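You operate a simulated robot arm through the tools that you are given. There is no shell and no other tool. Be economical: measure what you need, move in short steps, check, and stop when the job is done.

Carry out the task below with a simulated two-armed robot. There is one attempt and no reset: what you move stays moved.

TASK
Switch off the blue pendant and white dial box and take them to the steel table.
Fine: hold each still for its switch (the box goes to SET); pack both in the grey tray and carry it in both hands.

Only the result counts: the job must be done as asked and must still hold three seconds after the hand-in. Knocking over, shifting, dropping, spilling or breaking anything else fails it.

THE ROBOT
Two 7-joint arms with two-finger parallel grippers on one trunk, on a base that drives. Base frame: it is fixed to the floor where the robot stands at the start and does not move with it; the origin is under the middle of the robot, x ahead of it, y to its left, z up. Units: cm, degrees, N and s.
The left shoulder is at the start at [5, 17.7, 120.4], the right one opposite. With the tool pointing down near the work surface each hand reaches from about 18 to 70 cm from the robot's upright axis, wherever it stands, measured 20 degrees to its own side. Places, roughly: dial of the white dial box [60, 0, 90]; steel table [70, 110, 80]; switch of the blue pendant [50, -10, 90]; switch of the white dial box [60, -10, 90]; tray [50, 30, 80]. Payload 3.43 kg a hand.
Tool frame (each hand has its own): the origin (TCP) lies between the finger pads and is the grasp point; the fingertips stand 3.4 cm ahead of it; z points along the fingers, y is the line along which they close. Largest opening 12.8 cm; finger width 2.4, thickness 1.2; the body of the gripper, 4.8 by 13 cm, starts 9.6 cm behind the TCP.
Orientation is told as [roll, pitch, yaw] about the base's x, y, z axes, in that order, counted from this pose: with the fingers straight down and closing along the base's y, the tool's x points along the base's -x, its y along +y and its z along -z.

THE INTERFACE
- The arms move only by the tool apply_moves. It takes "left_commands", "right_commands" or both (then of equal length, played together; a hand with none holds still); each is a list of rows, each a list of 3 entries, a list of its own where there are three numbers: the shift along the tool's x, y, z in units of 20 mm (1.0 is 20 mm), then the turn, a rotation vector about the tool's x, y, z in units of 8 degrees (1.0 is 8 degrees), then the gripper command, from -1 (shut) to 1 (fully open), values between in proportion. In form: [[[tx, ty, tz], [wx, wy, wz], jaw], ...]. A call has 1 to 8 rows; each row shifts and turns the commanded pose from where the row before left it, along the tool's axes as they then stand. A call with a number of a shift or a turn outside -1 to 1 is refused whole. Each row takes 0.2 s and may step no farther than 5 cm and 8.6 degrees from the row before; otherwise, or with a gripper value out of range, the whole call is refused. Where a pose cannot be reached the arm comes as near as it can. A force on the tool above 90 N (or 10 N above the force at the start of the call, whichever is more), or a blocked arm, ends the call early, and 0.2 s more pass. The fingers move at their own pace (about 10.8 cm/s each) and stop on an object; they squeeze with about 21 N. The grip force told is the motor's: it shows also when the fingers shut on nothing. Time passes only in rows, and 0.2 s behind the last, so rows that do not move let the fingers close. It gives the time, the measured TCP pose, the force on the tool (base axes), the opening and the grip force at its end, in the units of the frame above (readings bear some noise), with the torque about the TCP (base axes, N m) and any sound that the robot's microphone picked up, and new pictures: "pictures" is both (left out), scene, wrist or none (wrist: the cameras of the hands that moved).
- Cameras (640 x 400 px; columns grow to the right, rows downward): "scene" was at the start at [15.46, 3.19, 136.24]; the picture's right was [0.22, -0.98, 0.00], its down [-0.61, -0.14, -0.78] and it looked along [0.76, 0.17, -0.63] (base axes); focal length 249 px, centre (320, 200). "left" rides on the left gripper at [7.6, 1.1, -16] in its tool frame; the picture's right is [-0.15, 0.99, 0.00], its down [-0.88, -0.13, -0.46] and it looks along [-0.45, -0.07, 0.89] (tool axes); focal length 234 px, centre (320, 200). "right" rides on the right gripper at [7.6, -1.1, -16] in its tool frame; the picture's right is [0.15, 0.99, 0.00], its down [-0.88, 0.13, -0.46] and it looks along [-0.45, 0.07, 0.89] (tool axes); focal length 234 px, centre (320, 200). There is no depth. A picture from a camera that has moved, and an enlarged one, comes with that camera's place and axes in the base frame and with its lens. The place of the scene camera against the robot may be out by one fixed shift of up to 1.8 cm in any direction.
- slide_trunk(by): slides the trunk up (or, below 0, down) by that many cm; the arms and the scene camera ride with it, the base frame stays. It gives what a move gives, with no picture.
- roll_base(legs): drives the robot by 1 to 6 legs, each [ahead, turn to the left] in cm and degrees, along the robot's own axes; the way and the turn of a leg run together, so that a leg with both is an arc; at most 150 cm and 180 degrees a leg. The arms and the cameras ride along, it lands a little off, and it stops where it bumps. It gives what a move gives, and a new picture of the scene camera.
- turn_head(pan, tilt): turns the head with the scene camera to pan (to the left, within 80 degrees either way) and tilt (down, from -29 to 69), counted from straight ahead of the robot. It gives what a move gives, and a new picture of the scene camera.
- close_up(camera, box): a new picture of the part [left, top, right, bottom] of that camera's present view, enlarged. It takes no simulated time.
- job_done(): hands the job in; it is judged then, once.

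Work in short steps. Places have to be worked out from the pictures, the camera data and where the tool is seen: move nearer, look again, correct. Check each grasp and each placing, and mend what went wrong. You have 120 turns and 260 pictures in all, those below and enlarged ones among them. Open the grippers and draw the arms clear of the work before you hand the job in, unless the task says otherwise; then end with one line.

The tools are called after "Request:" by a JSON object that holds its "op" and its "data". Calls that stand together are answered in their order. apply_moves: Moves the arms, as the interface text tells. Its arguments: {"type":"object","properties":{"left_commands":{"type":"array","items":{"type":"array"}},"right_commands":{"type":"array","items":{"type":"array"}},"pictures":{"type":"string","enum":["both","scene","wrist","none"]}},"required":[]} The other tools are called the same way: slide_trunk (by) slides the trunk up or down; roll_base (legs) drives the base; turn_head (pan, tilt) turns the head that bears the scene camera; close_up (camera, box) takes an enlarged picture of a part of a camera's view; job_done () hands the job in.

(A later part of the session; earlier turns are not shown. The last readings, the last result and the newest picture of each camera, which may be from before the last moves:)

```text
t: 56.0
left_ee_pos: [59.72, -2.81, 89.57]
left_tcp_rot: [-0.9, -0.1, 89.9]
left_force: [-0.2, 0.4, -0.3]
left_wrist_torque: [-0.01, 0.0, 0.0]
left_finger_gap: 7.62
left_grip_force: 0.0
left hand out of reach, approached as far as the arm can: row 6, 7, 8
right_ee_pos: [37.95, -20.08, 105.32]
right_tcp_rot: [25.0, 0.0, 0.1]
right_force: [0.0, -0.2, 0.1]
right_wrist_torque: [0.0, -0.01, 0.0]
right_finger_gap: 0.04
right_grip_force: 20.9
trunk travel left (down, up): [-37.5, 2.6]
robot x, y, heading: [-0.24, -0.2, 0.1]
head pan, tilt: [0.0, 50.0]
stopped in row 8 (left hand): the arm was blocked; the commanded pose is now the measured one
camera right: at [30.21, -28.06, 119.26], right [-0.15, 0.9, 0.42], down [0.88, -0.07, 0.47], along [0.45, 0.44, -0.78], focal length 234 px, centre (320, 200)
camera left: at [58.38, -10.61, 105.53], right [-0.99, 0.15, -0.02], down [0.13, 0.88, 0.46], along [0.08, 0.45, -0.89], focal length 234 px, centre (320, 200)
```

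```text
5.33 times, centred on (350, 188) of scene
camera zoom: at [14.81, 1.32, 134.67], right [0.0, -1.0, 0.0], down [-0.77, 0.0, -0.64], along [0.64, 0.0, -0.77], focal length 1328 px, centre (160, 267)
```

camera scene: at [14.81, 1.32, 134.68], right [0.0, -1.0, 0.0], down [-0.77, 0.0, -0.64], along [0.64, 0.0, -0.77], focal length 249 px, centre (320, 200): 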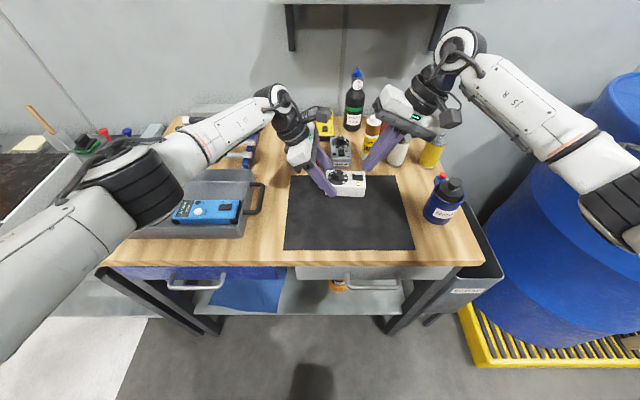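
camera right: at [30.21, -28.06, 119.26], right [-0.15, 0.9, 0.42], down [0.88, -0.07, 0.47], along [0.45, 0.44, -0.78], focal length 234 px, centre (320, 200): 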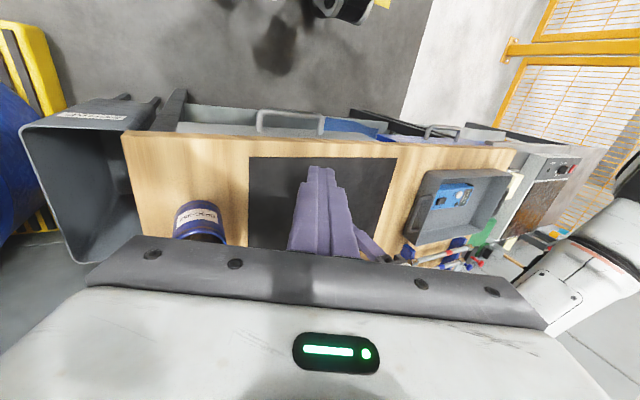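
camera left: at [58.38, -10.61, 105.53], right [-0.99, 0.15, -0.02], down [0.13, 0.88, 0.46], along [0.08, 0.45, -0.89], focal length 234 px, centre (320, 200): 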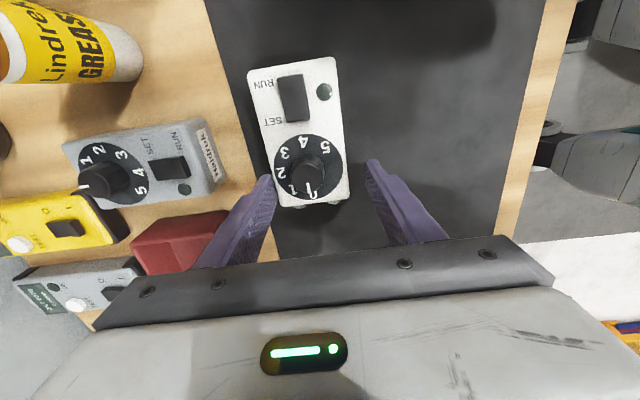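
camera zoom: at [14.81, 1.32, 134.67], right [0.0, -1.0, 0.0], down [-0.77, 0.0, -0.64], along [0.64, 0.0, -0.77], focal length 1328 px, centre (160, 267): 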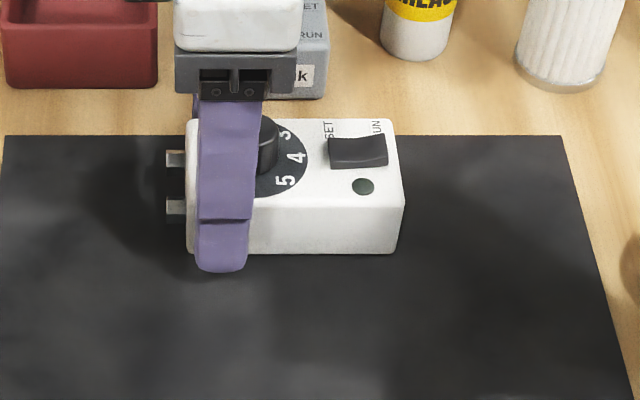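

Left hand hits its reach limit when vertical here. I use a mild 15° tilt instead and take the box nearer its middle.

Request:
{"op": "apply_moves", "data": {"left_commands": [[[0, 0, 0], [0, 0.9375, 0], 0.19], [[0, 0, 0], [0, 0.9375, 0], 0.19], [[0.31, -0.225, 0.49], [0, 0, 0], 0.19], [[0.31, -0.225, 0.49], [0, 0, 0], 0.19]], "pictures": "wrist"}}

```text
t: 57.0
left_ee_pos: [60.33, -5.13, 88.0]
left_tcp_rot: [-0.9, 15.0, 89.2]
left_force: [-0.9, 0.5, 0.5]
left_wrist_torque: [0.02, 0.02, 0.02]
left_finger_gap: 7.59
left_grip_force: 0.1
right_ee_pos: [37.92, -20.24, 105.24]
right_tcp_rot: [25.0, 0.0, 0.0]
right_force: [-0.5, 0.4, -0.2]
right_wrist_torque: [-0.01, 0.0, -0.02]
right_finger_gap: 0.01
right_grip_force: 21.1
trunk travel left (down, up): [-37.5, 2.6]
robot x, y, heading: [-0.02, -0.15, 0.1]
head pan, tilt: [0.0, 50.0]
camera left: at [59.0, -8.44, 105.35], right [-0.99, 0.15, -0.05], down [0.14, 0.97, 0.22], along [0.08, 0.2, -0.98], focal length 234 px, centre (320, 200)
```

left: 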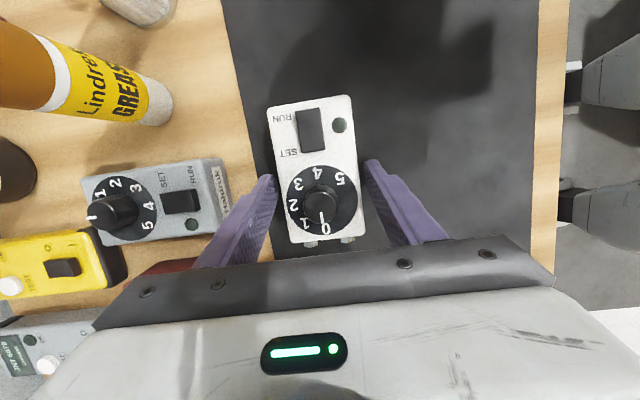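

Well placed around the middle. Close and lift 8 cm.

Request:
{"op": "apply_moves", "data": {"left_commands": [[[0, 0, 0], [0, 0, 0], -1], [[0, 0, 0], [0, 0, 0], -1], [[0, 0, 0], [0, 0, 0], -1], [[0.065, 0, -0.24], [0, 0, 0], -1], [[0.259, 0.2, -0.9], [0, 0, 0], -1], [[0.259, 0.2, -0.9], [0, 0, 0], -1], [[0.259, 0.2, -0.9], [0, 0, 0], -1], [[0.259, 0.2, -0.9], [0, 0, 0], -1]], "pictures": "both"}}

```text
t: 58.9
left_ee_pos: [58.72, -4.95, 96.17]
left_tcp_rot: [-0.9, 14.9, 89.2]
left_force: [1.5, -0.8, -2.1]
left_wrist_torque: [0.02, -0.01, 0.01]
left_finger_gap: 5.99
left_grip_force: 21.3
right_ee_pos: [37.95, -20.22, 105.22]
right_tcp_rot: [25.0, 0.0, 0.0]
right_force: [-0.6, 0.7, 0.3]
right_wrist_torque: [-0.01, -0.02, 0.0]
right_finger_gap: 0.0
right_grip_force: 21.1
trunk travel left (down, up): [-37.5, 2.6]
robot x, y, heading: [-0.22, -0.1, -0.0]
head pan, tilt: [0.0, 50.0]
camera scene: at [14.8, 1.29, 134.68], right [0.0, -1.0, 0.0], down [-0.77, 0.0, -0.64], along [0.64, 0.0, -0.77], focal length 249 px, centre (320, 200)
camera left: at [57.41, -8.38, 113.49], right [-0.99, 0.15, -0.05], down [0.14, 0.97, 0.22], along [0.08, 0.21, -0.97], focal length 234 px, centre (320, 200)
```

scene: 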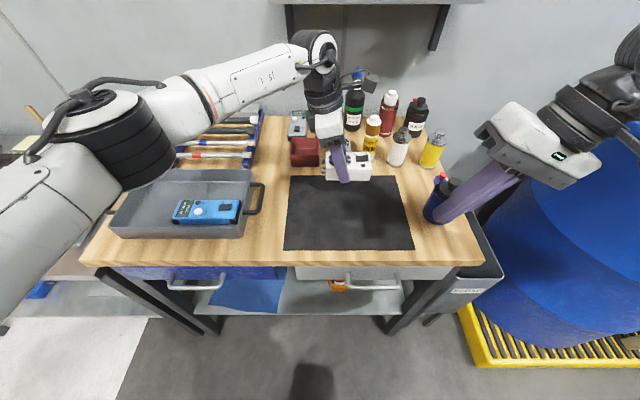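
left: 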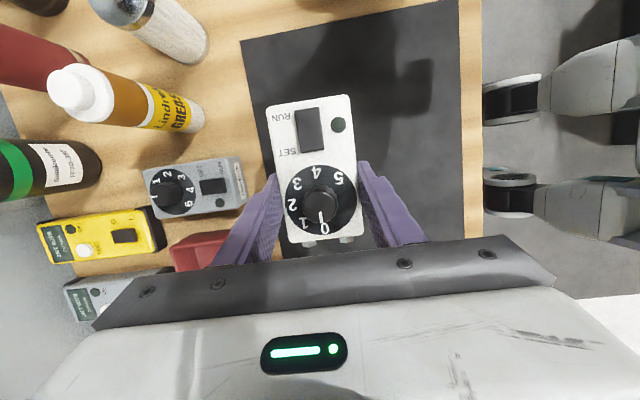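

Box lifted cleanly. Carry it in steps toward the left part of the tray.

Request:
{"op": "apply_moves", "data": {"left_commands": [[[-0.6, 0.2, -0.9], [0, 0, 0], -1], [[-0.966, 0.2, -0.259], [0, 0, 0], -1], [[-0.966, 0.2, -0.259], [0, 0, 0], -1], [[-0.966, 0.2, -0.259], [0, 0, 0], -1], [[-0.966, 0.15, -0.259], [0, 0, 0], -1], [[-0.966, 0, -0.259], [0, 0, 0], -1], [[-0.966, 0, -0.259], [0, 0, 0], -1], [[-0.966, 0, -0.259], [0, 0, 0], -1]], "pictures": "none"}}

Request:
{"op": "apply_moves", "data": {"left_commands": [[[-0.966, 0, -0.259], [0, 0, 0], -1], [[-0.966, 0, -0.259], [0, 0, 0], -1], [[-0.966, 0, -0.259], [0, 0, 0], -1], [[-0.966, 0, -0.259], [0, 0, 0], -1], [[-0.966, 0, -0.259], [0, 0, 0], -1], [[-0.966, 0, -0.259], [0, 0, 0], -1], [[-0.966, 0, -0.259], [0, 0, 0], -1], [[-0.966, 0, -0.259], [0, 0, 0], -1]], "pictures": "none"}}

Request:
{"op": "apply_moves", "data": {"left_commands": [[[-0.966, 0, -0.259], [0, 0, 0], -1], [[-0.966, 0, -0.259], [0, 0, 0], -1], [[-0.966, 0, -0.259], [0, 0, 0], -1], [[-0.966, 0, -0.259], [0, 0, 0], -1], [[-0.966, 0, -0.259], [0, 0, 0], -1], [[-0.966, 0, -0.259], [0, 0, 0], -1], [[-0.966, 0, -0.259], [0, 0, 0], -1]], "pictures": "both"}}

Request:
{"op": "close_up", "data": {"camera": "scene", "box": [90, 130, 290, 250]}}

```text
t: 60.6
left_ee_pos: [56.97, 10.51, 97.49]
left_tcp_rot: [-1.0, 14.9, 89.2]
left_force: [0.2, -0.8, -2.9]
left_wrist_torque: [0.01, 0.0, 0.01]
left_finger_gap: 5.97
left_grip_force: 21.2
right_ee_pos: [37.92, -20.2, 105.34]
right_tcp_rot: [25.0, 0.0, 0.0]
right_force: [-0.5, 0.0, 0.1]
right_wrist_torque: [-0.03, -0.01, -0.01]
right_finger_gap: 0.0
right_grip_force: 21.0
trunk travel left (down, up): [-37.5, 2.6]
robot x, y, heading: [-0.27, -0.19, 0.0]
head pan, tilt: [0.0, 50.0]
```

```text
t: 62.5
left_ee_pos: [57.03, 26.52, 97.77]
left_tcp_rot: [-0.9, 15.0, 89.2]
left_force: [0.0, 0.1, -1.1]
left_wrist_torque: [0.01, 0.0, -0.01]
left_finger_gap: 5.97
left_grip_force: 20.5
right_ee_pos: [37.81, -20.21, 105.17]
right_tcp_rot: [25.0, 0.1, 0.0]
right_force: [-1.0, 0.9, -0.5]
right_wrist_torque: [0.0, -0.01, 0.0]
right_finger_gap: 0.0
right_grip_force: 20.9
trunk travel left (down, up): [-37.5, 2.6]
robot x, y, heading: [0.29, 0.17, -0.0]
head pan, tilt: [0.0, 50.0]
```

```text
t: 64.0
left_ee_pos: [57.15, 40.48, 97.59]
left_tcp_rot: [-0.9, 15.0, 89.0]
left_force: [-0.2, -0.1, -2.0]
left_wrist_torque: [0.01, -0.02, 0.01]
left_finger_gap: 5.96
left_grip_force: 21.3
right_ee_pos: [37.88, -20.27, 105.1]
right_tcp_rot: [25.0, 0.0, 0.1]
right_force: [0.1, 0.2, 0.0]
right_wrist_torque: [-0.01, -0.01, 0.03]
right_finger_gap: 0.0
right_grip_force: 21.4
trunk travel left (down, up): [-37.5, 2.6]
robot x, y, heading: [-0.01, 0.01, 0.3]
head pan, tilt: [0.0, 50.0]
camera scene: at [14.83, 1.33, 134.67], right [0.0, -1.0, 0.0], down [-0.77, 0.0, -0.64], along [0.64, 0.0, -0.77], focal length 249 px, centre (320, 200)
camera left: at [55.92, 37.2, 114.84], right [-0.99, 0.15, -0.05], down [0.14, 0.97, 0.22], along [0.08, 0.21, -0.97], focal length 234 px, centre (320, 200)
```

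scene: 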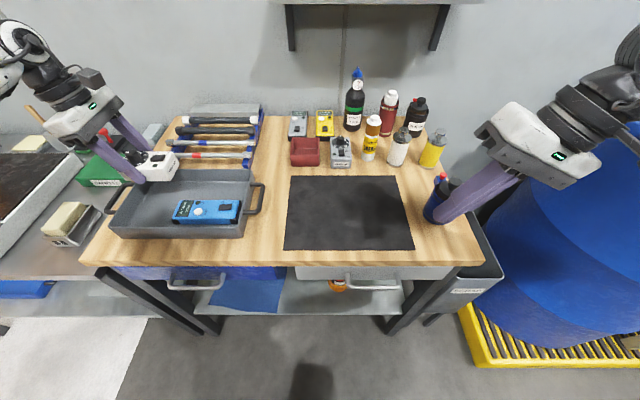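
left: 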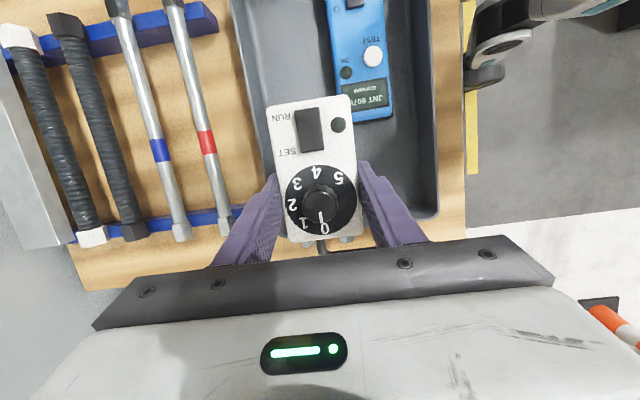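

```text
3.20 times, centred on (190, 190) of scene
camera zoom: at [14.83, 1.33, 134.67], right [0.0, -1.0, 0.0], down [-0.77, 0.0, -0.64], along [0.64, 0.0, -0.77], focal length 796 px, centre (736, 232)
```

zoom: 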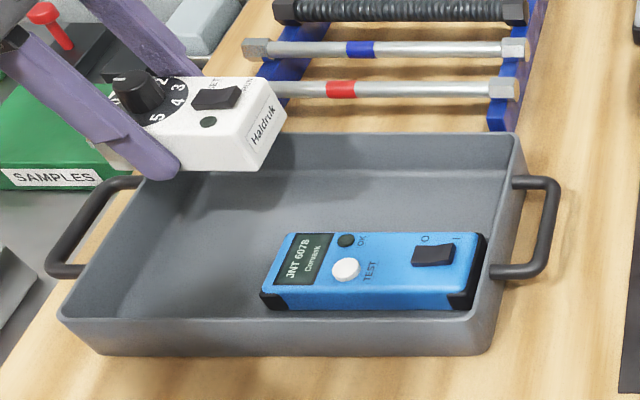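

Box needs a small shift (+0.6 x, +0.5 y) to clear the pendant; then lower to just above the tray floor.

Request:
{"op": "apply_moves", "data": {"left_commands": [[[-0.24, -0.3, -0.065], [0, 0, 0], -1], [[-0.24, 0, 0.9], [0, 0, 0], -1], [[-0.24, 0, 0.9], [0, 0, 0], -1], [[-0.24, 0, 0.9], [0, 0, 0], -1]], "pictures": "wrist"}}

Request:
{"op": "close_up", "data": {"camera": "scene", "box": [90, 130, 290, 250]}}

```text
t: 65.0
left_ee_pos: [57.95, 41.02, 91.81]
left_tcp_rot: [-1.0, 14.9, 89.2]
left_force: [0.6, -1.0, -2.8]
left_wrist_torque: [0.02, 0.03, -0.04]
left_finger_gap: 5.96
left_grip_force: 21.0
right_ee_pos: [37.99, -20.22, 105.35]
right_tcp_rot: [25.0, 0.1, 0.1]
right_force: [-0.2, 0.5, 1.6]
right_wrist_torque: [0.01, -0.01, 0.0]
right_finger_gap: 0.0
right_grip_force: 20.8
trunk travel left (down, up): [-37.5, 2.6]
robot x, y, heading: [0.39, 0.25, -0.1]
head pan, tilt: [0.0, 50.0]
camera left: at [56.56, 37.7, 109.27], right [-0.99, 0.15, -0.05], down [0.14, 0.97, 0.22], along [0.08, 0.21, -0.97], focal length 234 px, centre (320, 200)
```

left: 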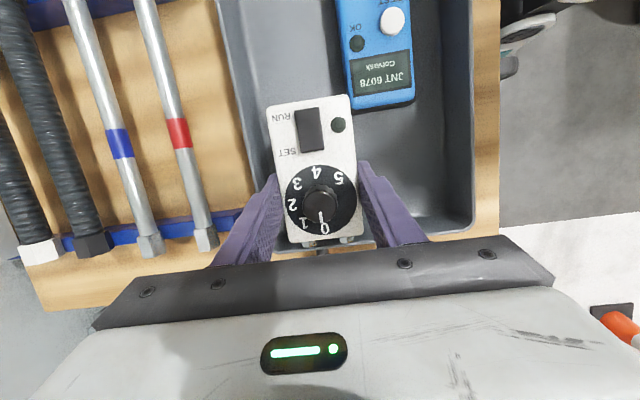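

```text
3.20 times, centred on (190, 190) of scene
camera zoom: at [14.84, 1.32, 134.67], right [0.0, -1.0, 0.0], down [-0.77, 0.0, -0.64], along [0.64, 0.0, -0.77], focal length 796 px, centre (736, 232)
```

zoom: 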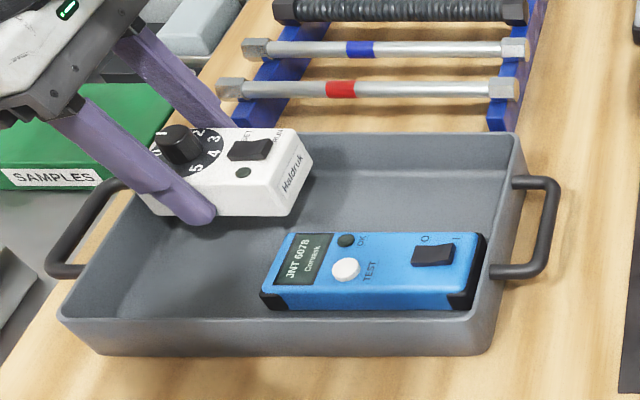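

Clear on all sides. Lowering the rest of the way gently.

Request:
{"op": "apply_moves", "data": {"left_commands": [[[-0.104, 0, 0.386], [0, 0, 0], -1], [[-0.104, 0, 0.386], [0, 0, 0], -1], [[-0.104, 0, 0.386], [0, 0, 0], -1], [[-0.104, 0, 0.386], [0, 0, 0], -1], [[-0.02, 0, 0.075], [0, 0, 0], -1], [[-0.02, 0, 0.075], [0, 0, 0], -1]], "pictures": "none"}}

```text
t: 66.5
left_ee_pos: [57.93, 40.99, 88.5]
left_tcp_rot: [-0.9, 14.9, 89.2]
left_force: [0.3, 0.2, -1.5]
left_wrist_torque: [0.03, 0.05, -0.02]
left_finger_gap: 5.96
left_grip_force: 20.6
right_ee_pos: [37.95, -20.17, 105.35]
right_tcp_rot: [25.0, 0.1, 0.1]
right_force: [0.2, -1.0, -0.5]
right_wrist_torque: [0.01, 0.0, -0.01]
right_finger_gap: 0.0
right_grip_force: 21.5
trunk travel left (down, up): [-37.5, 2.6]
robot x, y, heading: [0.42, 0.1, 0.1]
head pan, tilt: [0.0, 50.0]
```

Two more tiny steps to seat it.

Request:
{"op": "apply_moves", "data": {"left_commands": [[[-0.02, 0, 0.075], [0, 0, 0], -1], [[-0.02, 0, 0.075], [0, 0, 0], -1]], "pictures": "none"}}

```text
t: 67.0
left_ee_pos: [57.96, 40.87, 88.17]
left_tcp_rot: [-0.9, 14.9, 89.3]
left_force: [-0.5, -0.4, -2.2]
left_wrist_torque: [0.1, 0.0, 0.04]
left_finger_gap: 5.95
left_grip_force: 21.0
right_ee_pos: [37.88, -20.21, 105.15]
right_tcp_rot: [25.0, 0.0, 0.0]
right_force: [0.8, 0.1, -0.3]
right_wrist_torque: [0.0, 0.03, 0.03]
right_finger_gap: 0.0
right_grip_force: 21.7
trunk travel left (down, up): [-37.5, 2.6]
robot x, y, heading: [0.21, -0.03, 0.2]
head pan, tilt: [0.0, 50.0]
```

Request:
{"op": "apply_moves", "data": {"left_commands": [[[-0.015, 0, 0.06], [0, 0, 0], -1], [[-0.015, 0, 0.06], [0, 0, 0], -1]], "pictures": "none"}}

```text
t: 67.7
left_ee_pos: [57.97, 40.85, 88.18]
left_tcp_rot: [-1.1, 14.9, 89.1]
left_force: [-0.4, 1.1, 8.2]
left_wrist_torque: [-0.03, 0.32, -0.13]
left_finger_gap: 5.99
left_grip_force: 21.0
right_ee_pos: [37.83, -20.16, 105.34]
right_tcp_rot: [24.9, -0.1, 0.0]
right_force: [0.7, 0.0, 0.5]
right_wrist_torque: [-0.02, 0.03, 0.02]
right_finger_gap: 0.02
right_grip_force: 20.5
trunk travel left (down, up): [-37.5, 2.6]
robot x, y, heading: [0.12, 0.24, 0.3]
head pan, tilt: [0.0, 50.0]
```

Seated (8 N). Open slightly, rise vertically.

Request:
{"op": "apply_moves", "data": {"left_commands": [[[0.008, 0, -0.03], [0, 0, 0], 0.04], [[0.01, 0, -0.04], [0, 0, 0], 0.04], [[0.13, 0, -0.483], [0, 0, 0], 0.04], [[0.259, 0, -0.966], [0, 0, 0], 0.04], [[0.259, 0, -0.966], [0, 0, 0], 0.04], [[0.259, 0, -0.966], [0, 0, 0], 0.04], [[0.259, 0, -0.966], [0, 0, 0], 0.3], [[0.259, 0, -0.966], [0, 0, 0], 0.3]], "pictures": "both"}}

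Request:
{"op": "close_up", "data": {"camera": "scene", "box": [90, 130, 290, 250]}}

```text
t: 69.5
left_ee_pos: [57.81, 40.89, 99.1]
left_tcp_rot: [-0.9, 14.9, 89.2]
left_force: [-1.2, 0.1, 0.6]
left_wrist_torque: [0.01, -0.05, -0.02]
left_finger_gap: 8.3
left_grip_force: 0.2
right_ee_pos: [37.8, -20.16, 105.3]
right_tcp_rot: [25.0, 0.1, 0.0]
right_force: [-1.1, -0.8, -0.2]
right_wrist_torque: [-0.01, 0.01, 0.0]
right_finger_gap: 0.01
right_grip_force: 20.8
trunk travel left (down, up): [-37.5, 2.6]
robot x, y, heading: [-0.13, -0.53, -0.0]
head pan, tilt: [0.0, 50.0]
camera scene: at [14.79, 1.28, 134.68], right [0.0, -1.0, 0.0], down [-0.77, 0.0, -0.64], along [0.64, 0.0, -0.77], focal length 249 px, centre (320, 200)
camera left: at [56.42, 37.63, 116.52], right [-0.99, 0.15, -0.05], down [0.14, 0.97, 0.22], along [0.08, 0.21, -0.97], focal length 234 px, centre (320, 200)
```

scene: 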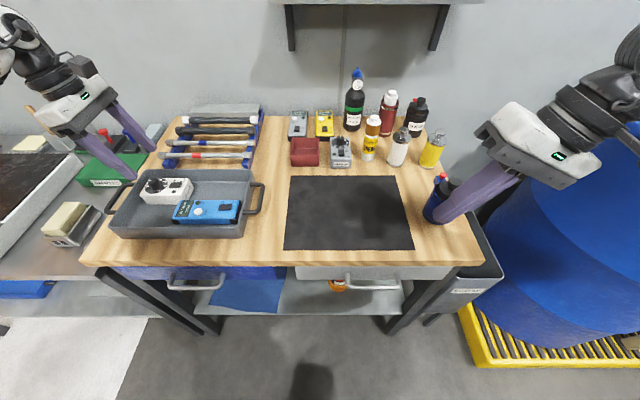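
left: 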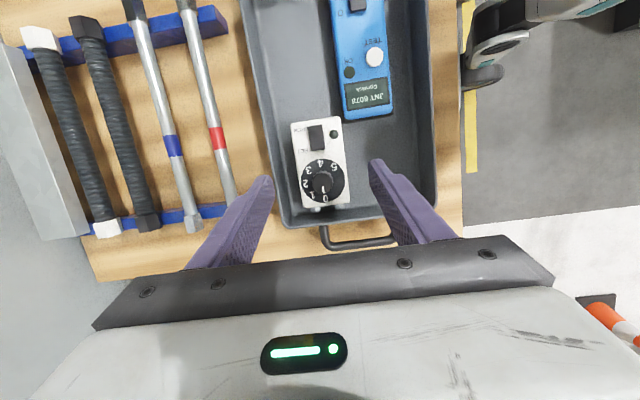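

```text
3.20 times, centred on (190, 190) of scene
camera zoom: at [14.79, 1.28, 134.68], right [0.0, -1.0, 0.0], down [-0.77, 0.0, -0.64], along [0.64, 0.0, -0.77], focal length 796 px, centre (736, 232)
```

zoom: 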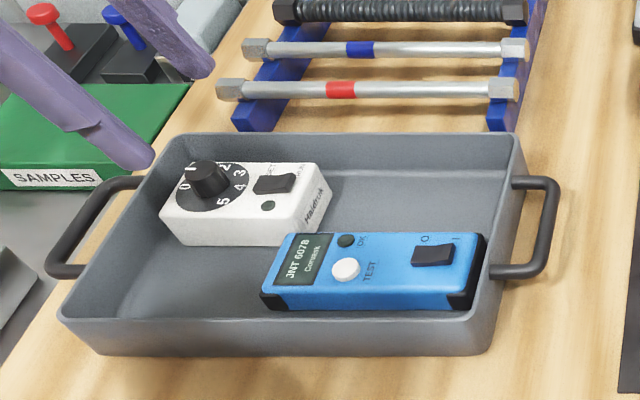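

Both packed well. Before gripping the tray I look left again with the arm in this pose to judge free table space.

Request:
{"op": "turn_head", "data": {"pan": 50, "tilt": 25}}

```text
t: 70.6
left_ee_pos: [57.69, 40.91, 99.13]
left_tcp_rot: [-0.9, 14.9, 89.2]
left_force: [-0.6, 0.2, -0.3]
left_wrist_torque: [0.03, 0.0, 0.03]
left_finger_gap: 8.32
left_grip_force: 0.1
right_ee_pos: [37.9, -20.2, 105.13]
right_tcp_rot: [25.1, 0.0, 0.0]
right_force: [-0.1, -0.1, -0.6]
right_wrist_torque: [0.02, 0.02, -0.02]
right_finger_gap: 0.01
right_grip_force: 21.1
trunk travel left (down, up): [-37.5, 2.6]
robot x, y, heading: [0.27, -0.29, 0.2]
head pan, tilt: [50.0, 25.0]
camera scene: at [13.03, 8.35, 138.42], right [0.77, -0.64, 0.0], down [-0.27, -0.32, -0.91], along [0.58, 0.69, -0.42], focal length 249 px, centre (320, 200)
```

scene: 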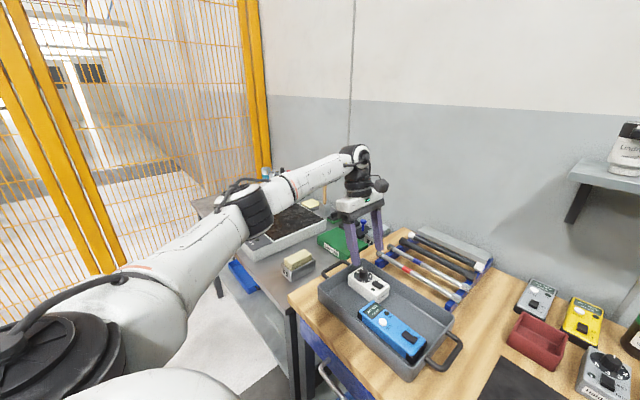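

The free zone is the far-left end of the steel table, which I'll measure again up close. Now I return the left hand to yaw 0, and the right hand to vertical, to grip the tray handles.

Request:
{"op": "apply_moves", "data": {"left_commands": [[[0, 0, -0.5], [0, -0.9375, 0], -0.2], [[0, 0, -0.5], [0, -0.9375, 0], -0.2], [[0, 0, 0], [0, 0, 1], -0.2], [[0, 0, 0], [0, 0, 1], -0.2], [[0, 0, 0], [0, 0, 1], -0.2], [[0, 0, 0], [0, 0, 1], -0.2], [[0, 0, 0], [0, 0, 1], -0.2], [[0, 0, 0], [0, 0, 1], -0.2]], "right_commands": [[[0, 0, 0], [0.78, 0, 0], -0.2], [[0, 0, 0], [0.78, 0, 0], -0.2], [[0, 0, 0], [0.78, 0, 0], -0.2], [[0, 0, 0], [0.78, 0, 0], -0.2], [[-0.5, 1, 0], [0, 0, 0], -0.2], [[-0.5, 1, 0], [0, 0, 0], -0.2], [[-0.5, 1, 0], [0, 0, 0], -0.2], [[-0.5, 1, 0], [0, 0, 0], -0.2]], "pictures": "none"}}

Request:
{"op": "apply_moves", "data": {"left_commands": [[[0, 0, 0], [0, 0, 1], -0.2], [[0, 0, 0], [0, 0, 1], -0.2], [[0, 0, 0], [0, 0, 1], -0.2], [[0, 0, 0], [0, 0, 1], -0.2], [[0, 0, 0], [0, 0, 1], -0.2], [[0, 0, 0], [0, 0, 0.14], -0.2], [[0, 1, 0], [0, 0, 0], -0.2], [[0, 1, 0], [0, 0, 0], -0.2]], "right_commands": [[[-0.5, 1, 0], [0, 0, 0], -0.2], [[-0.5, 1, 0], [0, 0, 0], -0.2], [[-0.5, 1, 0], [0, 0, 0], -0.2], [[-0.5, 1, 0], [0, 0, 0], -0.2], [[-0.5, 1, 0], [0, 0, 0], -0.2], [[-0.5, 1, 0], [0, 0, 0], -0.2], [[-0.5, 1, 0], [0, 0, 0], -0.2], [[-0.5, 1, 0], [0, 0, 0], -0.2]], "pictures": "none"}}

Request:
{"op": "turn_head", "data": {"pan": 25, "tilt": 50}}

```text
t: 72.4
left_ee_pos: [57.78, 41.3, 101.02]
left_tcp_rot: [-0.6, -0.7, 41.4]
left_force: [-0.2, 0.7, -1.0]
left_wrist_torque: [-0.04, -0.01, -0.03]
left_finger_gap: 5.12
left_grip_force: 0.2
right_ee_pos: [41.93, -12.33, 105.31]
right_tcp_rot: [0.1, 0.0, 0.0]
right_force: [-0.5, -0.1, -0.3]
right_wrist_torque: [-0.01, -0.04, -0.02]
right_finger_gap: 5.14
right_grip_force: 0.0
trunk travel left (down, up): [-37.5, 2.6]
robot x, y, heading: [-0.06, 0.02, 0.1]
head pan, tilt: [50.0, 25.0]
```

```text
t: 74.2
left_ee_pos: [57.73, 43.37, 101.16]
left_tcp_rot: [0.1, -0.9, 0.3]
left_force: [-0.6, 0.3, 0.8]
left_wrist_torque: [0.01, 0.0, 0.04]
left_finger_gap: 5.12
left_grip_force: 0.0
left hand out of reach, approached as far as the arm can: row 8
right_ee_pos: [49.96, 3.88, 105.35]
right_tcp_rot: [0.1, 0.0, -0.1]
right_force: [-0.3, 0.0, -0.1]
right_wrist_torque: [-0.03, -0.02, -0.03]
right_finger_gap: 5.12
right_grip_force: 0.1
trunk travel left (down, up): [-37.5, 2.6]
robot x, y, heading: [0.4, -0.2, 0.2]
head pan, tilt: [50.0, 25.0]
```

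```text
t: 75.1
left_ee_pos: [57.77, 43.17, 101.19]
left_tcp_rot: [0.1, -0.8, 0.2]
left_force: [-0.3, 0.2, 0.3]
left_wrist_torque: [-0.01, 0.03, 0.04]
left_finger_gap: 5.1
left_grip_force: 0.0
right_ee_pos: [49.9, 3.87, 105.18]
right_tcp_rot: [0.0, 0.0, 0.0]
right_force: [0.1, -0.4, 0.1]
right_wrist_torque: [0.01, -0.01, 0.02]
right_finger_gap: 5.13
right_grip_force: 0.0
trunk travel left (down, up): [-37.5, 2.6]
robot x, y, heading: [0.12, -0.11, 0.1]
head pan, tilt: [25.0, 50.0]
camera scene: at [14.08, 4.56, 134.68], right [0.42, -0.91, 0.0], down [-0.69, -0.32, -0.64], along [0.58, 0.27, -0.77], focal length 249 px, centre (320, 200)
```

scene: 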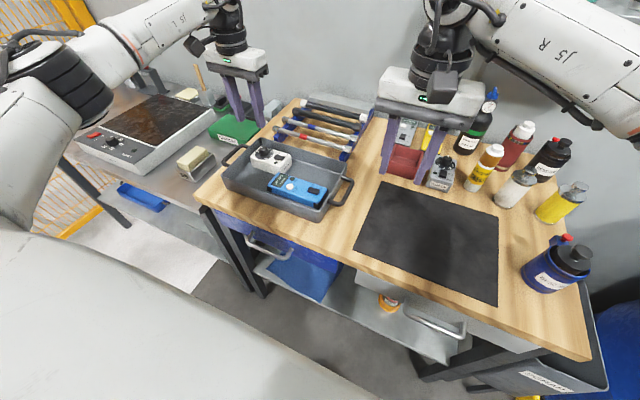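

The tray is off to the left of the robot, near the left arm's limit. I'll shift the base ~32 cm left so the tray is straight ahead; first tuck the arms back and up.

Request:
{"op": "apply_moves", "data": {"left_commands": [[[0.9, -0.4, -0.5], [0, 0, 0], -0.2], [[0.9, -0.4, -0.5], [0, 0, 0], -0.2], [[0.9, -0.4, -0.5], [0, 0, 0], -0.2], [[0.9, -0.4, -0.5], [0, 0, 0], -0.2], [[0.9, -0.4, -0.5], [0, 0, 0], -0.2], [[0.9, -0.4, -0.5], [0, 0, 0], -0.2], [[0.9, -0.4, -0.5], [0, 0, 0], -0.2], [[0.9, -0.4, -0.5], [0, 0, 0], -0.2]], "right_commands": [[[0.8, -1, -0.3], [0, 0, 0], -0.2], [[0.8, -1, -0.3], [0, 0, 0], -0.2], [[0.8, -1, -0.3], [0, 0, 0], -0.2], [[0.8, -1, -0.3], [0, 0, 0], -0.2], [[0.8, -1, -0.3], [0, 0, 0], -0.2], [[0.8, -1, -0.3], [0, 0, 0], -0.2], [[0.8, -1, -0.3], [0, 0, 0], -0.2], [[0.8, -1, -0.3], [0, 0, 0], -0.2]], "pictures": "none"}}

Request:
{"op": "roll_base", "data": {"legs": [[-12, 0], [0, 90], [33, 0]]}}

```text
t: 76.9
left_ee_pos: [43.21, 36.74, 108.91]
left_tcp_rot: [0.1, -0.9, 0.3]
left_force: [0.2, 0.4, 0.0]
left_wrist_torque: [0.01, -0.01, -0.02]
left_finger_gap: 5.13
left_grip_force: 0.0
right_ee_pos: [36.9, -12.36, 110.3]
right_tcp_rot: [0.1, 0.0, 0.1]
right_force: [-0.5, -0.5, -0.4]
right_wrist_torque: [0.02, 0.01, -0.02]
right_finger_gap: 5.12
right_grip_force: 0.1
trunk travel left (down, up): [-37.5, 2.6]
robot x, y, heading: [-0.08, 0.14, -0.1]
head pan, tilt: [25.0, 50.0]
```

```text
t: 83.8
left_ee_pos: [-51.37, 74.91, 108.71]
left_tcp_rot: [0.2, -0.9, 92.3]
left_force: [0.1, -0.1, 0.7]
left_wrist_torque: [-0.01, 0.01, 0.02]
left_finger_gap: 5.1
left_grip_force: 0.1
right_ee_pos: [-2.02, 70.42, 110.22]
right_tcp_rot: [0.0, 0.0, 92.0]
right_force: [-0.2, 0.1, 0.3]
right_wrist_torque: [-0.01, -0.01, 0.01]
right_finger_gap: 5.12
right_grip_force: 0.0
trunk travel left (down, up): [-37.5, 2.6]
robot x, y, heading: [-13.15, 32.86, 91.9]
head pan, tilt: [25.0, 50.0]
camera scene: at [-16.66, 48.2, 134.67], right [0.89, 0.45, 0.0], down [0.35, -0.68, -0.64], along [-0.29, 0.57, -0.77], focal length 249 px, centre (320, 200)
```

scene: 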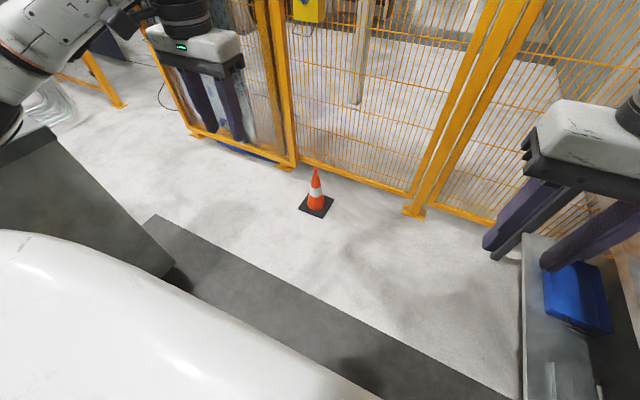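

Useful: the fence is at y≈167 and a cone stands near (-66, 138). From here I pan right to see the steel table's free end.

Request:
{"op": "turn_head", "data": {"pan": -40, "tilt": 25}}

```text
t: 85.2
left_ee_pos: [-51.33, 74.89, 108.79]
left_tcp_rot: [0.2, -0.9, 92.2]
left_force: [0.2, -0.3, 0.1]
left_wrist_torque: [0.01, 0.0, -0.01]
left_finger_gap: 5.11
left_grip_force: 0.1
right_ee_pos: [-2.03, 70.53, 110.26]
right_tcp_rot: [0.0, 0.0, 92.1]
right_force: [-0.1, 0.1, 0.3]
right_wrist_torque: [0.01, 0.0, 0.0]
right_finger_gap: 5.13
right_grip_force: 0.0
trunk travel left (down, up): [-37.5, 2.6]
robot x, y, heading: [-13.08, 33.1, 92.1]
head pan, tilt: [-40.0, 25.0]
camera scene: at [-7.49, 48.56, 138.42], right [0.79, -0.61, 0.0], down [-0.26, -0.33, -0.91], along [0.56, 0.71, -0.42], focal length 249 px, centre (320, 200)
```

scene: 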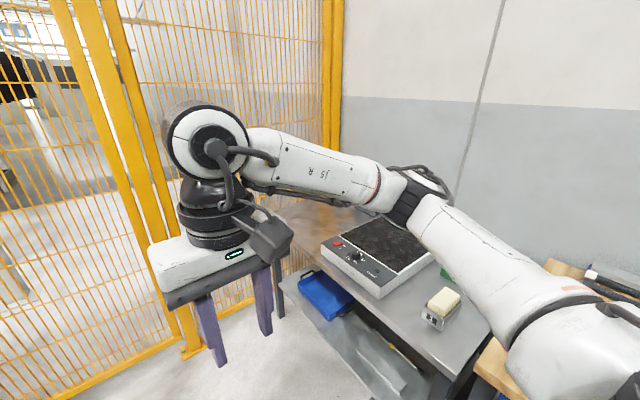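

Request:
{"op": "close_up", "data": {"camera": "scene", "box": [250, 180, 490, 340]}}

```text
2.50 times, centred on (370, 260) of scene
camera zoom: at [-7.49, 48.56, 138.42], right [0.79, -0.61, 0.0], down [-0.26, -0.33, -0.91], along [0.56, 0.71, -0.42], focal length 622 px, centre (195, 50)
```

zoom: 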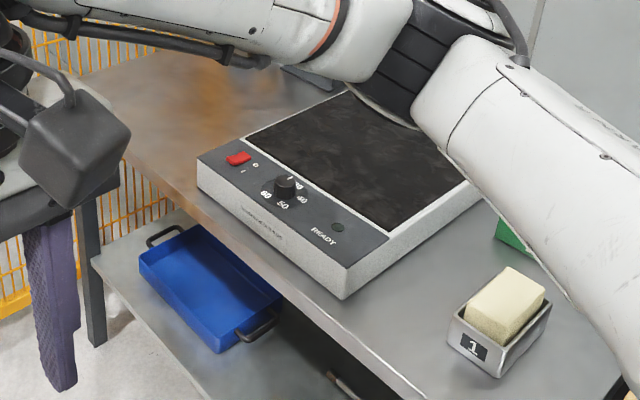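

The free area spans y≈108–150 behind front edge x≈38: enough for the tray. Now I turn back to face the bench at y≈33.

Request:
{"op": "roll_base", "data": {"legs": [[0, -92], [12, 0]]}}

Request:
{"op": "turn_head", "data": {"pan": 0, "tilt": 52}}

```text
t: 90.3
left_ee_pos: [42.01, 70.31, 108.82]
left_tcp_rot: [0.1, -0.9, 0.9]
left_force: [0.9, -0.2, -0.5]
left_wrist_torque: [0.03, 0.04, 0.0]
left_finger_gap: 5.11
left_grip_force: 0.0
right_ee_pos: [36.29, 21.22, 110.21]
right_tcp_rot: [-0.1, 0.0, 0.5]
right_force: [0.2, 0.0, -0.7]
right_wrist_torque: [0.02, 0.02, 0.01]
right_finger_gap: 5.13
right_grip_force: 0.1
trunk travel left (down, up): [-37.5, 2.6]
robot x, y, heading: [-0.73, 33.12, 0.6]
head pan, tilt: [-40.0, 25.0]
camera scene: at [13.39, 28.63, 138.41], right [-0.64, -0.77, 0.0], down [-0.33, 0.27, -0.91], along [0.7, -0.58, -0.42], focal length 249 px, centre (320, 200)
```

scene: 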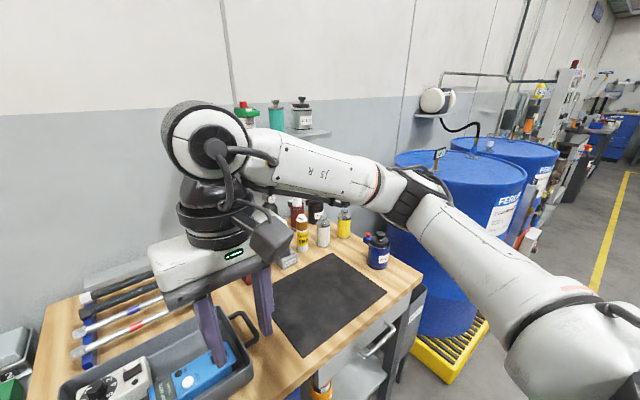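

```text
t: 91.4
left_ee_pos: [41.72, 70.36, 108.69]
left_tcp_rot: [0.2, -0.9, 0.9]
left_force: [0.0, -1.0, -0.1]
left_wrist_torque: [0.01, -0.02, -0.01]
left_finger_gap: 5.12
left_grip_force: 0.1
right_ee_pos: [36.24, 21.25, 110.31]
right_tcp_rot: [0.1, 0.0, 0.7]
right_force: [-0.2, -0.1, -0.3]
right_wrist_torque: [0.04, 0.0, 0.02]
right_finger_gap: 5.12
right_grip_force: 0.1
trunk travel left (down, up): [-37.5, 2.6]
robot x, y, heading: [-0.95, 33.33, 0.6]
head pan, tilt: [0.0, 52.0]
camera scene: at [13.67, 34.55, 134.42], right [0.01, -1.0, 0.0], down [-0.79, -0.01, -0.62], along [0.62, 0.01, -0.79], focal length 249 px, centre (320, 200)
```

scene: 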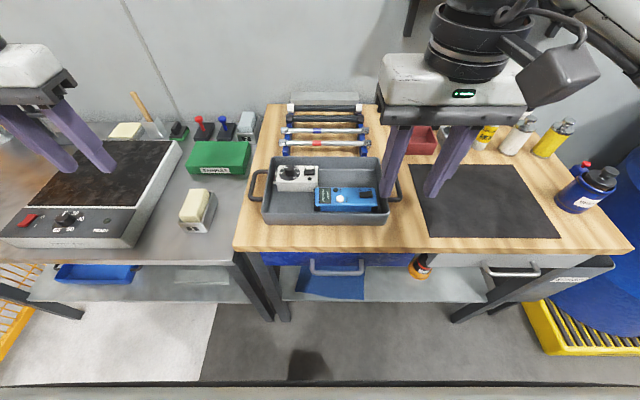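

Tray is now straight ahead. Bring both hands above the handles (left ≈(54.5, 50), right ≈(54.5, 14.7)).

Request:
{"op": "apply_moves", "data": {"left_commands": [[[-0.64, -0.97, 0.45], [0, 0, 0], -0.4], [[-0.64, -0.97, 0.45], [0, 0, 0], -0.4], [[-0.64, -0.97, 0.45], [0, 0, 0], -0.4], [[-0.64, -0.97, 0.45], [0, 0, 0], -0.4], [[-0.64, -0.97, 0.45], [0, 0, 0], -0.4]], "right_commands": [[[-0.89, -0.335, 0.465], [0, 0, 0], -0.4], [[-0.89, -0.335, 0.465], [0, 0, 0], -0.4], [[-0.89, -0.335, 0.465], [0, 0, 0], -0.4], [[-0.89, -0.335, 0.465], [0, 0, 0], -0.4], [[-0.89, -0.335, 0.465], [0, 0, 0], -0.4]], "pictures": "none"}}

Request:
{"op": "apply_moves", "data": {"left_commands": [[[-0.64, -0.97, 0.45], [0, 0, 0], -0.4], [[-0.64, -0.97, 0.45], [0, 0, 0], -0.4], [[-0.64, -0.97, 0.45], [0, 0, 0], -0.4], [[-0.64, -0.97, 0.45], [0, 0, 0], -0.4], [[-0.64, -0.97, 0.45], [0, 0, 0], -0.4]], "right_commands": [[[-0.89, -0.335, 0.465], [0, 0, 0], -0.4], [[-0.89, -0.335, 0.465], [0, 0, 0], -0.4], [[-0.89, -0.335, 0.465], [0, 0, 0], -0.4], [[-0.89, -0.335, 0.465], [0, 0, 0], -0.4], [[-0.89, -0.335, 0.465], [0, 0, 0], -0.4]], "pictures": "both"}}

```text
t: 92.6
left_ee_pos: [48.62, 60.78, 104.15]
left_tcp_rot: [0.1, -0.8, 1.0]
left_force: [0.2, -0.4, -0.4]
left_wrist_torque: [0.02, 0.02, -0.01]
left_finger_gap: 3.85
left_grip_force: 0.1
right_ee_pos: [45.22, 17.96, 105.45]
right_tcp_rot: [0.0, 0.0, 0.6]
right_force: [0.4, -0.3, 0.1]
right_wrist_torque: [-0.01, -0.02, -0.03]
right_finger_gap: 3.85
right_grip_force: 0.1
trunk travel left (down, up): [-37.5, 2.6]
robot x, y, heading: [-0.67, 33.17, 0.6]
head pan, tilt: [0.0, 52.0]
```

```text
t: 93.8
left_ee_pos: [55.22, 51.16, 99.9]
left_tcp_rot: [0.1, -1.0, 0.9]
left_force: [0.0, -0.5, -0.4]
left_wrist_torque: [0.03, -0.03, -0.03]
left_finger_gap: 3.85
left_grip_force: 0.0
right_ee_pos: [54.12, 14.61, 100.85]
right_tcp_rot: [0.2, 0.0, 0.6]
right_force: [-1.0, -0.8, -0.2]
right_wrist_torque: [0.02, 0.01, 0.0]
right_finger_gap: 3.84
right_grip_force: 0.0
trunk travel left (down, up): [-37.5, 2.6]
robot x, y, heading: [-1.17, 33.24, 0.6]
head pan, tilt: [0.0, 52.0]
camera scene: at [13.72, 34.51, 134.4], right [0.01, -1.0, 0.0], down [-0.79, -0.01, -0.62], along [0.62, 0.01, -0.79], focal length 249 px, centre (320, 200)
camera right: at [46.48, 13.33, 116.85], right [-0.16, 0.99, 0.0], down [0.88, 0.14, 0.46], along [0.45, 0.07, -0.89], focal length 234 px, centre (320, 200)
camera left: at [47.41, 51.98, 115.67], right [0.13, 0.99, 0.0], down [0.88, -0.12, 0.47], along [0.47, -0.06, -0.88], focal length 234 px, centre (320, 200)
```

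scene: 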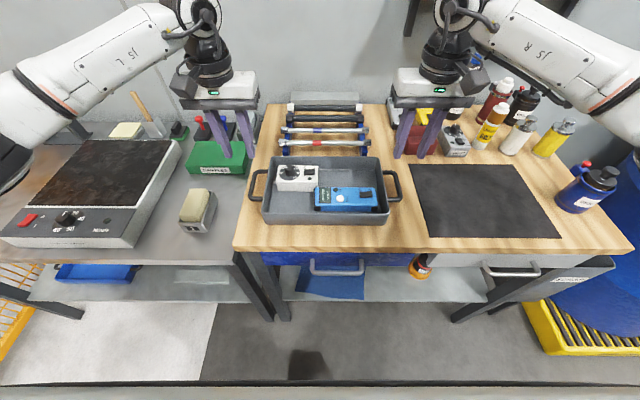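
right: 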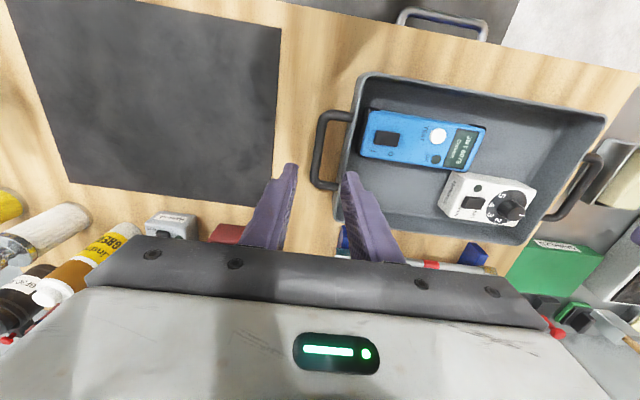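
left: 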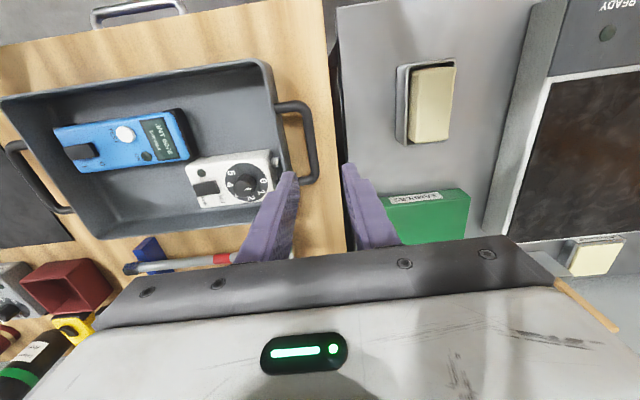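

Handle bars are at y≈14.1 (right) and y≈50.3 (left), centred at x≈54.5. I align, narrow the gaps to 3 cm and descend partway.

Request:
{"op": "apply_moves", "data": {"left_commands": [[[0.3, -0.43, 0], [0, 0, 0], -0.53], [[0, 0, 0.9], [0, 0, 0], -0.53], [[0, 0, 0.9], [0, 0, 0], -0.53], [[0, 0, 0.9], [0, 0, 0], -0.53], [[0, 0, 0.9], [0, 0, 0], -0.53]], "right_commands": [[[-0.19, -0.25, 0], [0, 0, 0], -0.53], [[0, 0, 0.95], [0, 0, 0], -0.53], [[0, 0, 0.95], [0, 0, 0], -0.53], [[0, 0, 0.95], [0, 0, 0], -0.53], [[0, 0, 0.95], [0, 0, 0], -0.53]], "pictures": "both"}}

Request:
{"op": "close_up", "data": {"camera": "scene", "box": [230, 140, 420, 240]}}

```text
t: 95.0
left_ee_pos: [54.56, 50.42, 92.63]
left_tcp_rot: [0.1, -0.9, 0.8]
left_force: [-0.4, -0.6, -0.2]
left_wrist_torque: [-0.02, 0.02, -0.01]
left_finger_gap: 3.03
left_grip_force: 0.0
right_ee_pos: [54.58, 14.27, 93.31]
right_tcp_rot: [0.1, 0.0, 0.6]
right_force: [0.2, 0.7, -0.2]
right_wrist_torque: [0.03, 0.01, 0.02]
right_finger_gap: 3.0
right_grip_force: 0.0
trunk travel left (down, up): [-37.5, 2.6]
robot x, y, heading: [-0.74, 33.07, 0.4]
head pan, tilt: [0.0, 52.0]
camera scene: at [13.7, 34.55, 134.41], right [0.01, -1.0, 0.0], down [-0.79, -0.01, -0.62], along [0.62, 0.01, -0.79], focal length 249 px, centre (320, 200)
camera right: at [46.87, 12.95, 109.28], right [-0.16, 0.99, 0.0], down [0.88, 0.14, 0.46], along [0.45, 0.07, -0.89], focal length 234 px, centre (320, 200)
camera left: at [46.89, 51.25, 108.41], right [0.13, 0.99, 0.0], down [0.88, -0.12, 0.47], along [0.47, -0.06, -0.88], focal length 234 px, centre (320, 200)
```

scene: 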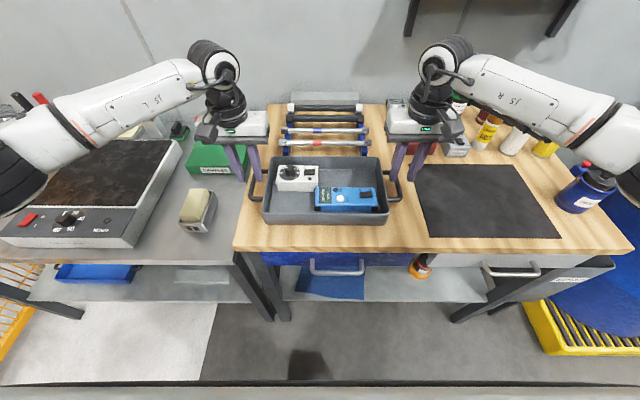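
right: 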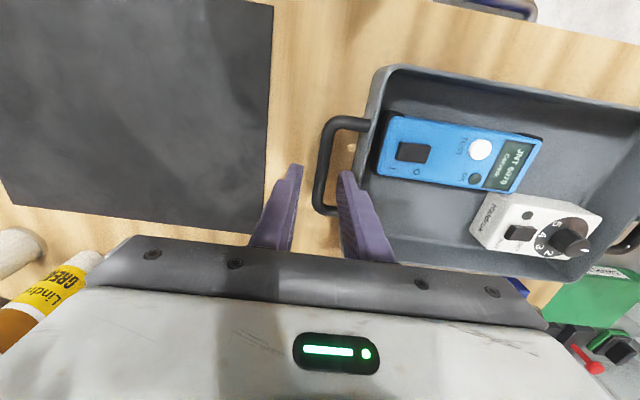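
left: 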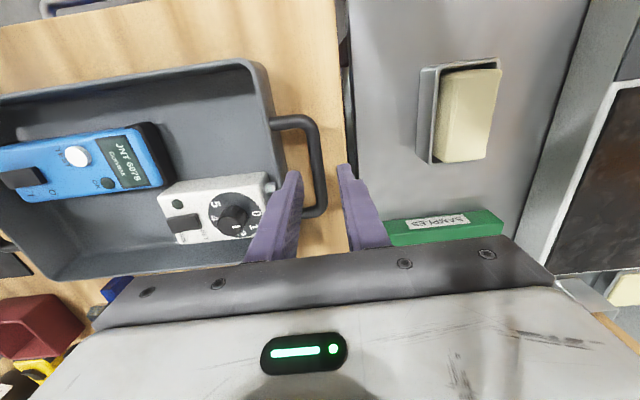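

```text
3.37 times, centred on (325, 190) of scene
camera zoom: at [13.7, 34.55, 134.41], right [0.01, -1.0, 0.0], down [-0.79, -0.01, -0.62], along [0.62, 0.01, -0.79], focal length 838 px, centre (303, 234)
```

zoom: 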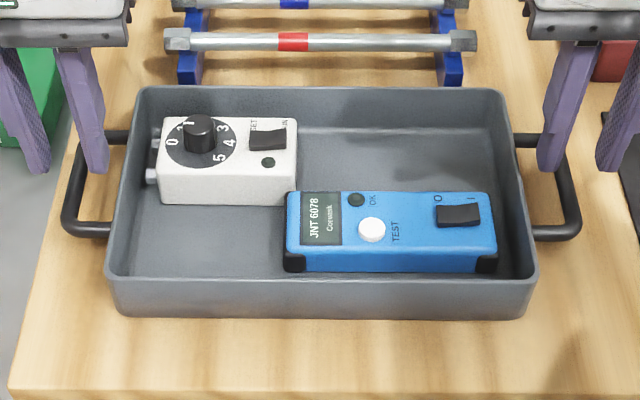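

Aligned. Descend to TCP z≈88.5 on both sides (tips just off the bench).

Request:
{"op": "apply_moves", "data": {"left_commands": [[[0, -0.08, 0.687], [0, 0, 0], -0.53], [[0, 0, 0.687], [0, 0, 0], -0.53], [[0, 0, 0.687], [0, 0, 0], -0.53]], "right_commands": [[[0, 0.06, 0.8], [0, 0, 0], -0.53], [[0, 0, 0.8], [0, 0, 0], -0.53], [[0, 0, 0.8], [0, 0, 0], -0.53]], "pictures": "both"}}

Request:
{"op": "close_up", "data": {"camera": "scene", "box": [230, 140, 420, 240]}}

```text
t: 95.8
left_ee_pos: [54.69, 50.27, 88.52]
left_tcp_rot: [0.1, -0.9, 0.8]
left_force: [0.5, 0.1, -0.1]
left_wrist_torque: [-0.01, 0.0, 0.0]
left_finger_gap: 3.02
left_grip_force: 0.2
right_ee_pos: [54.47, 14.37, 88.51]
right_tcp_rot: [0.1, 0.0, 0.6]
right_force: [0.2, 0.4, 0.2]
right_wrist_torque: [0.03, 0.02, -0.04]
right_finger_gap: 3.0
right_grip_force: 0.0
trunk travel left (down, up): [-37.5, 2.6]
robot x, y, heading: [-0.65, 33.28, 0.3]
head pan, tilt: [0.0, 52.0]
camera scene: at [13.69, 34.55, 134.41], right [0.01, -1.0, 0.0], down [-0.79, -0.01, -0.62], along [0.62, 0.01, -0.79], focal length 249 px, centre (320, 200)
camera right: at [46.88, 13.04, 104.45], right [-0.16, 0.99, 0.0], down [0.88, 0.14, 0.46], along [0.45, 0.07, -0.89], focal length 234 px, centre (320, 200)
camera left: at [46.97, 51.14, 104.35], right [0.13, 0.99, 0.0], down [0.88, -0.12, 0.47], along [0.47, -0.06, -0.88], focal length 234 px, centre (320, 200)
```

scene: 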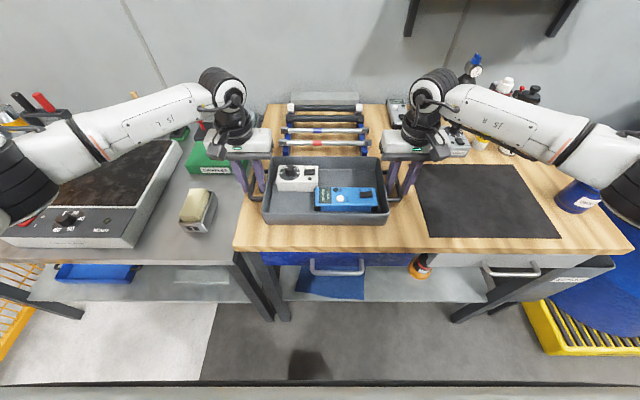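
right: 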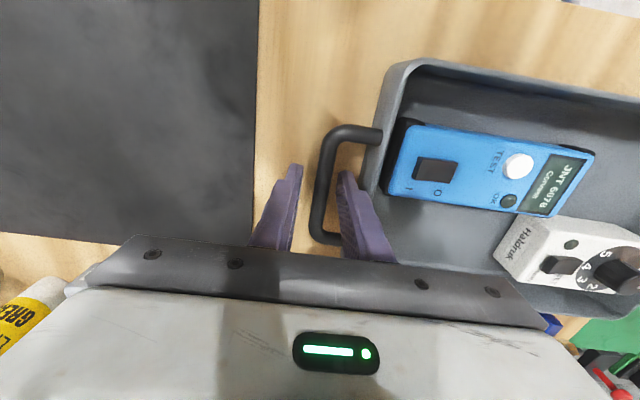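
left: 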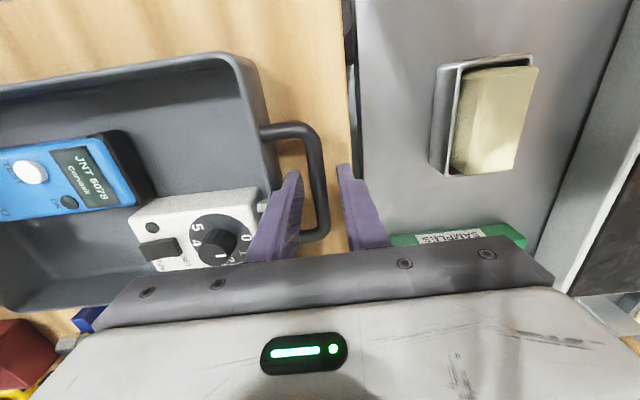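

```text
3.37 times, centred on (325, 190) of scene
camera zoom: at [13.69, 34.55, 134.41], right [0.01, -1.0, 0.0], down [-0.79, -0.01, -0.62], along [0.62, 0.01, -0.79], focal length 838 px, centre (303, 234)
```

zoom: 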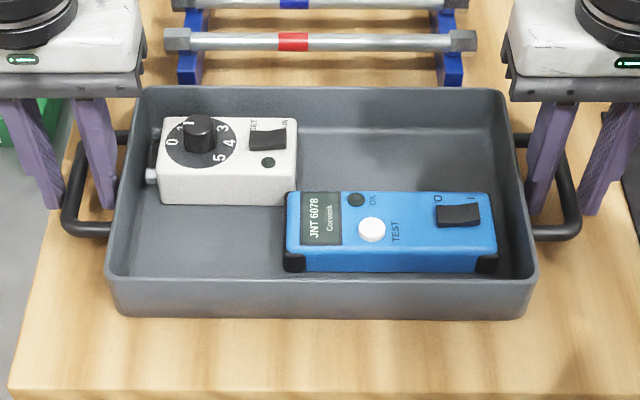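

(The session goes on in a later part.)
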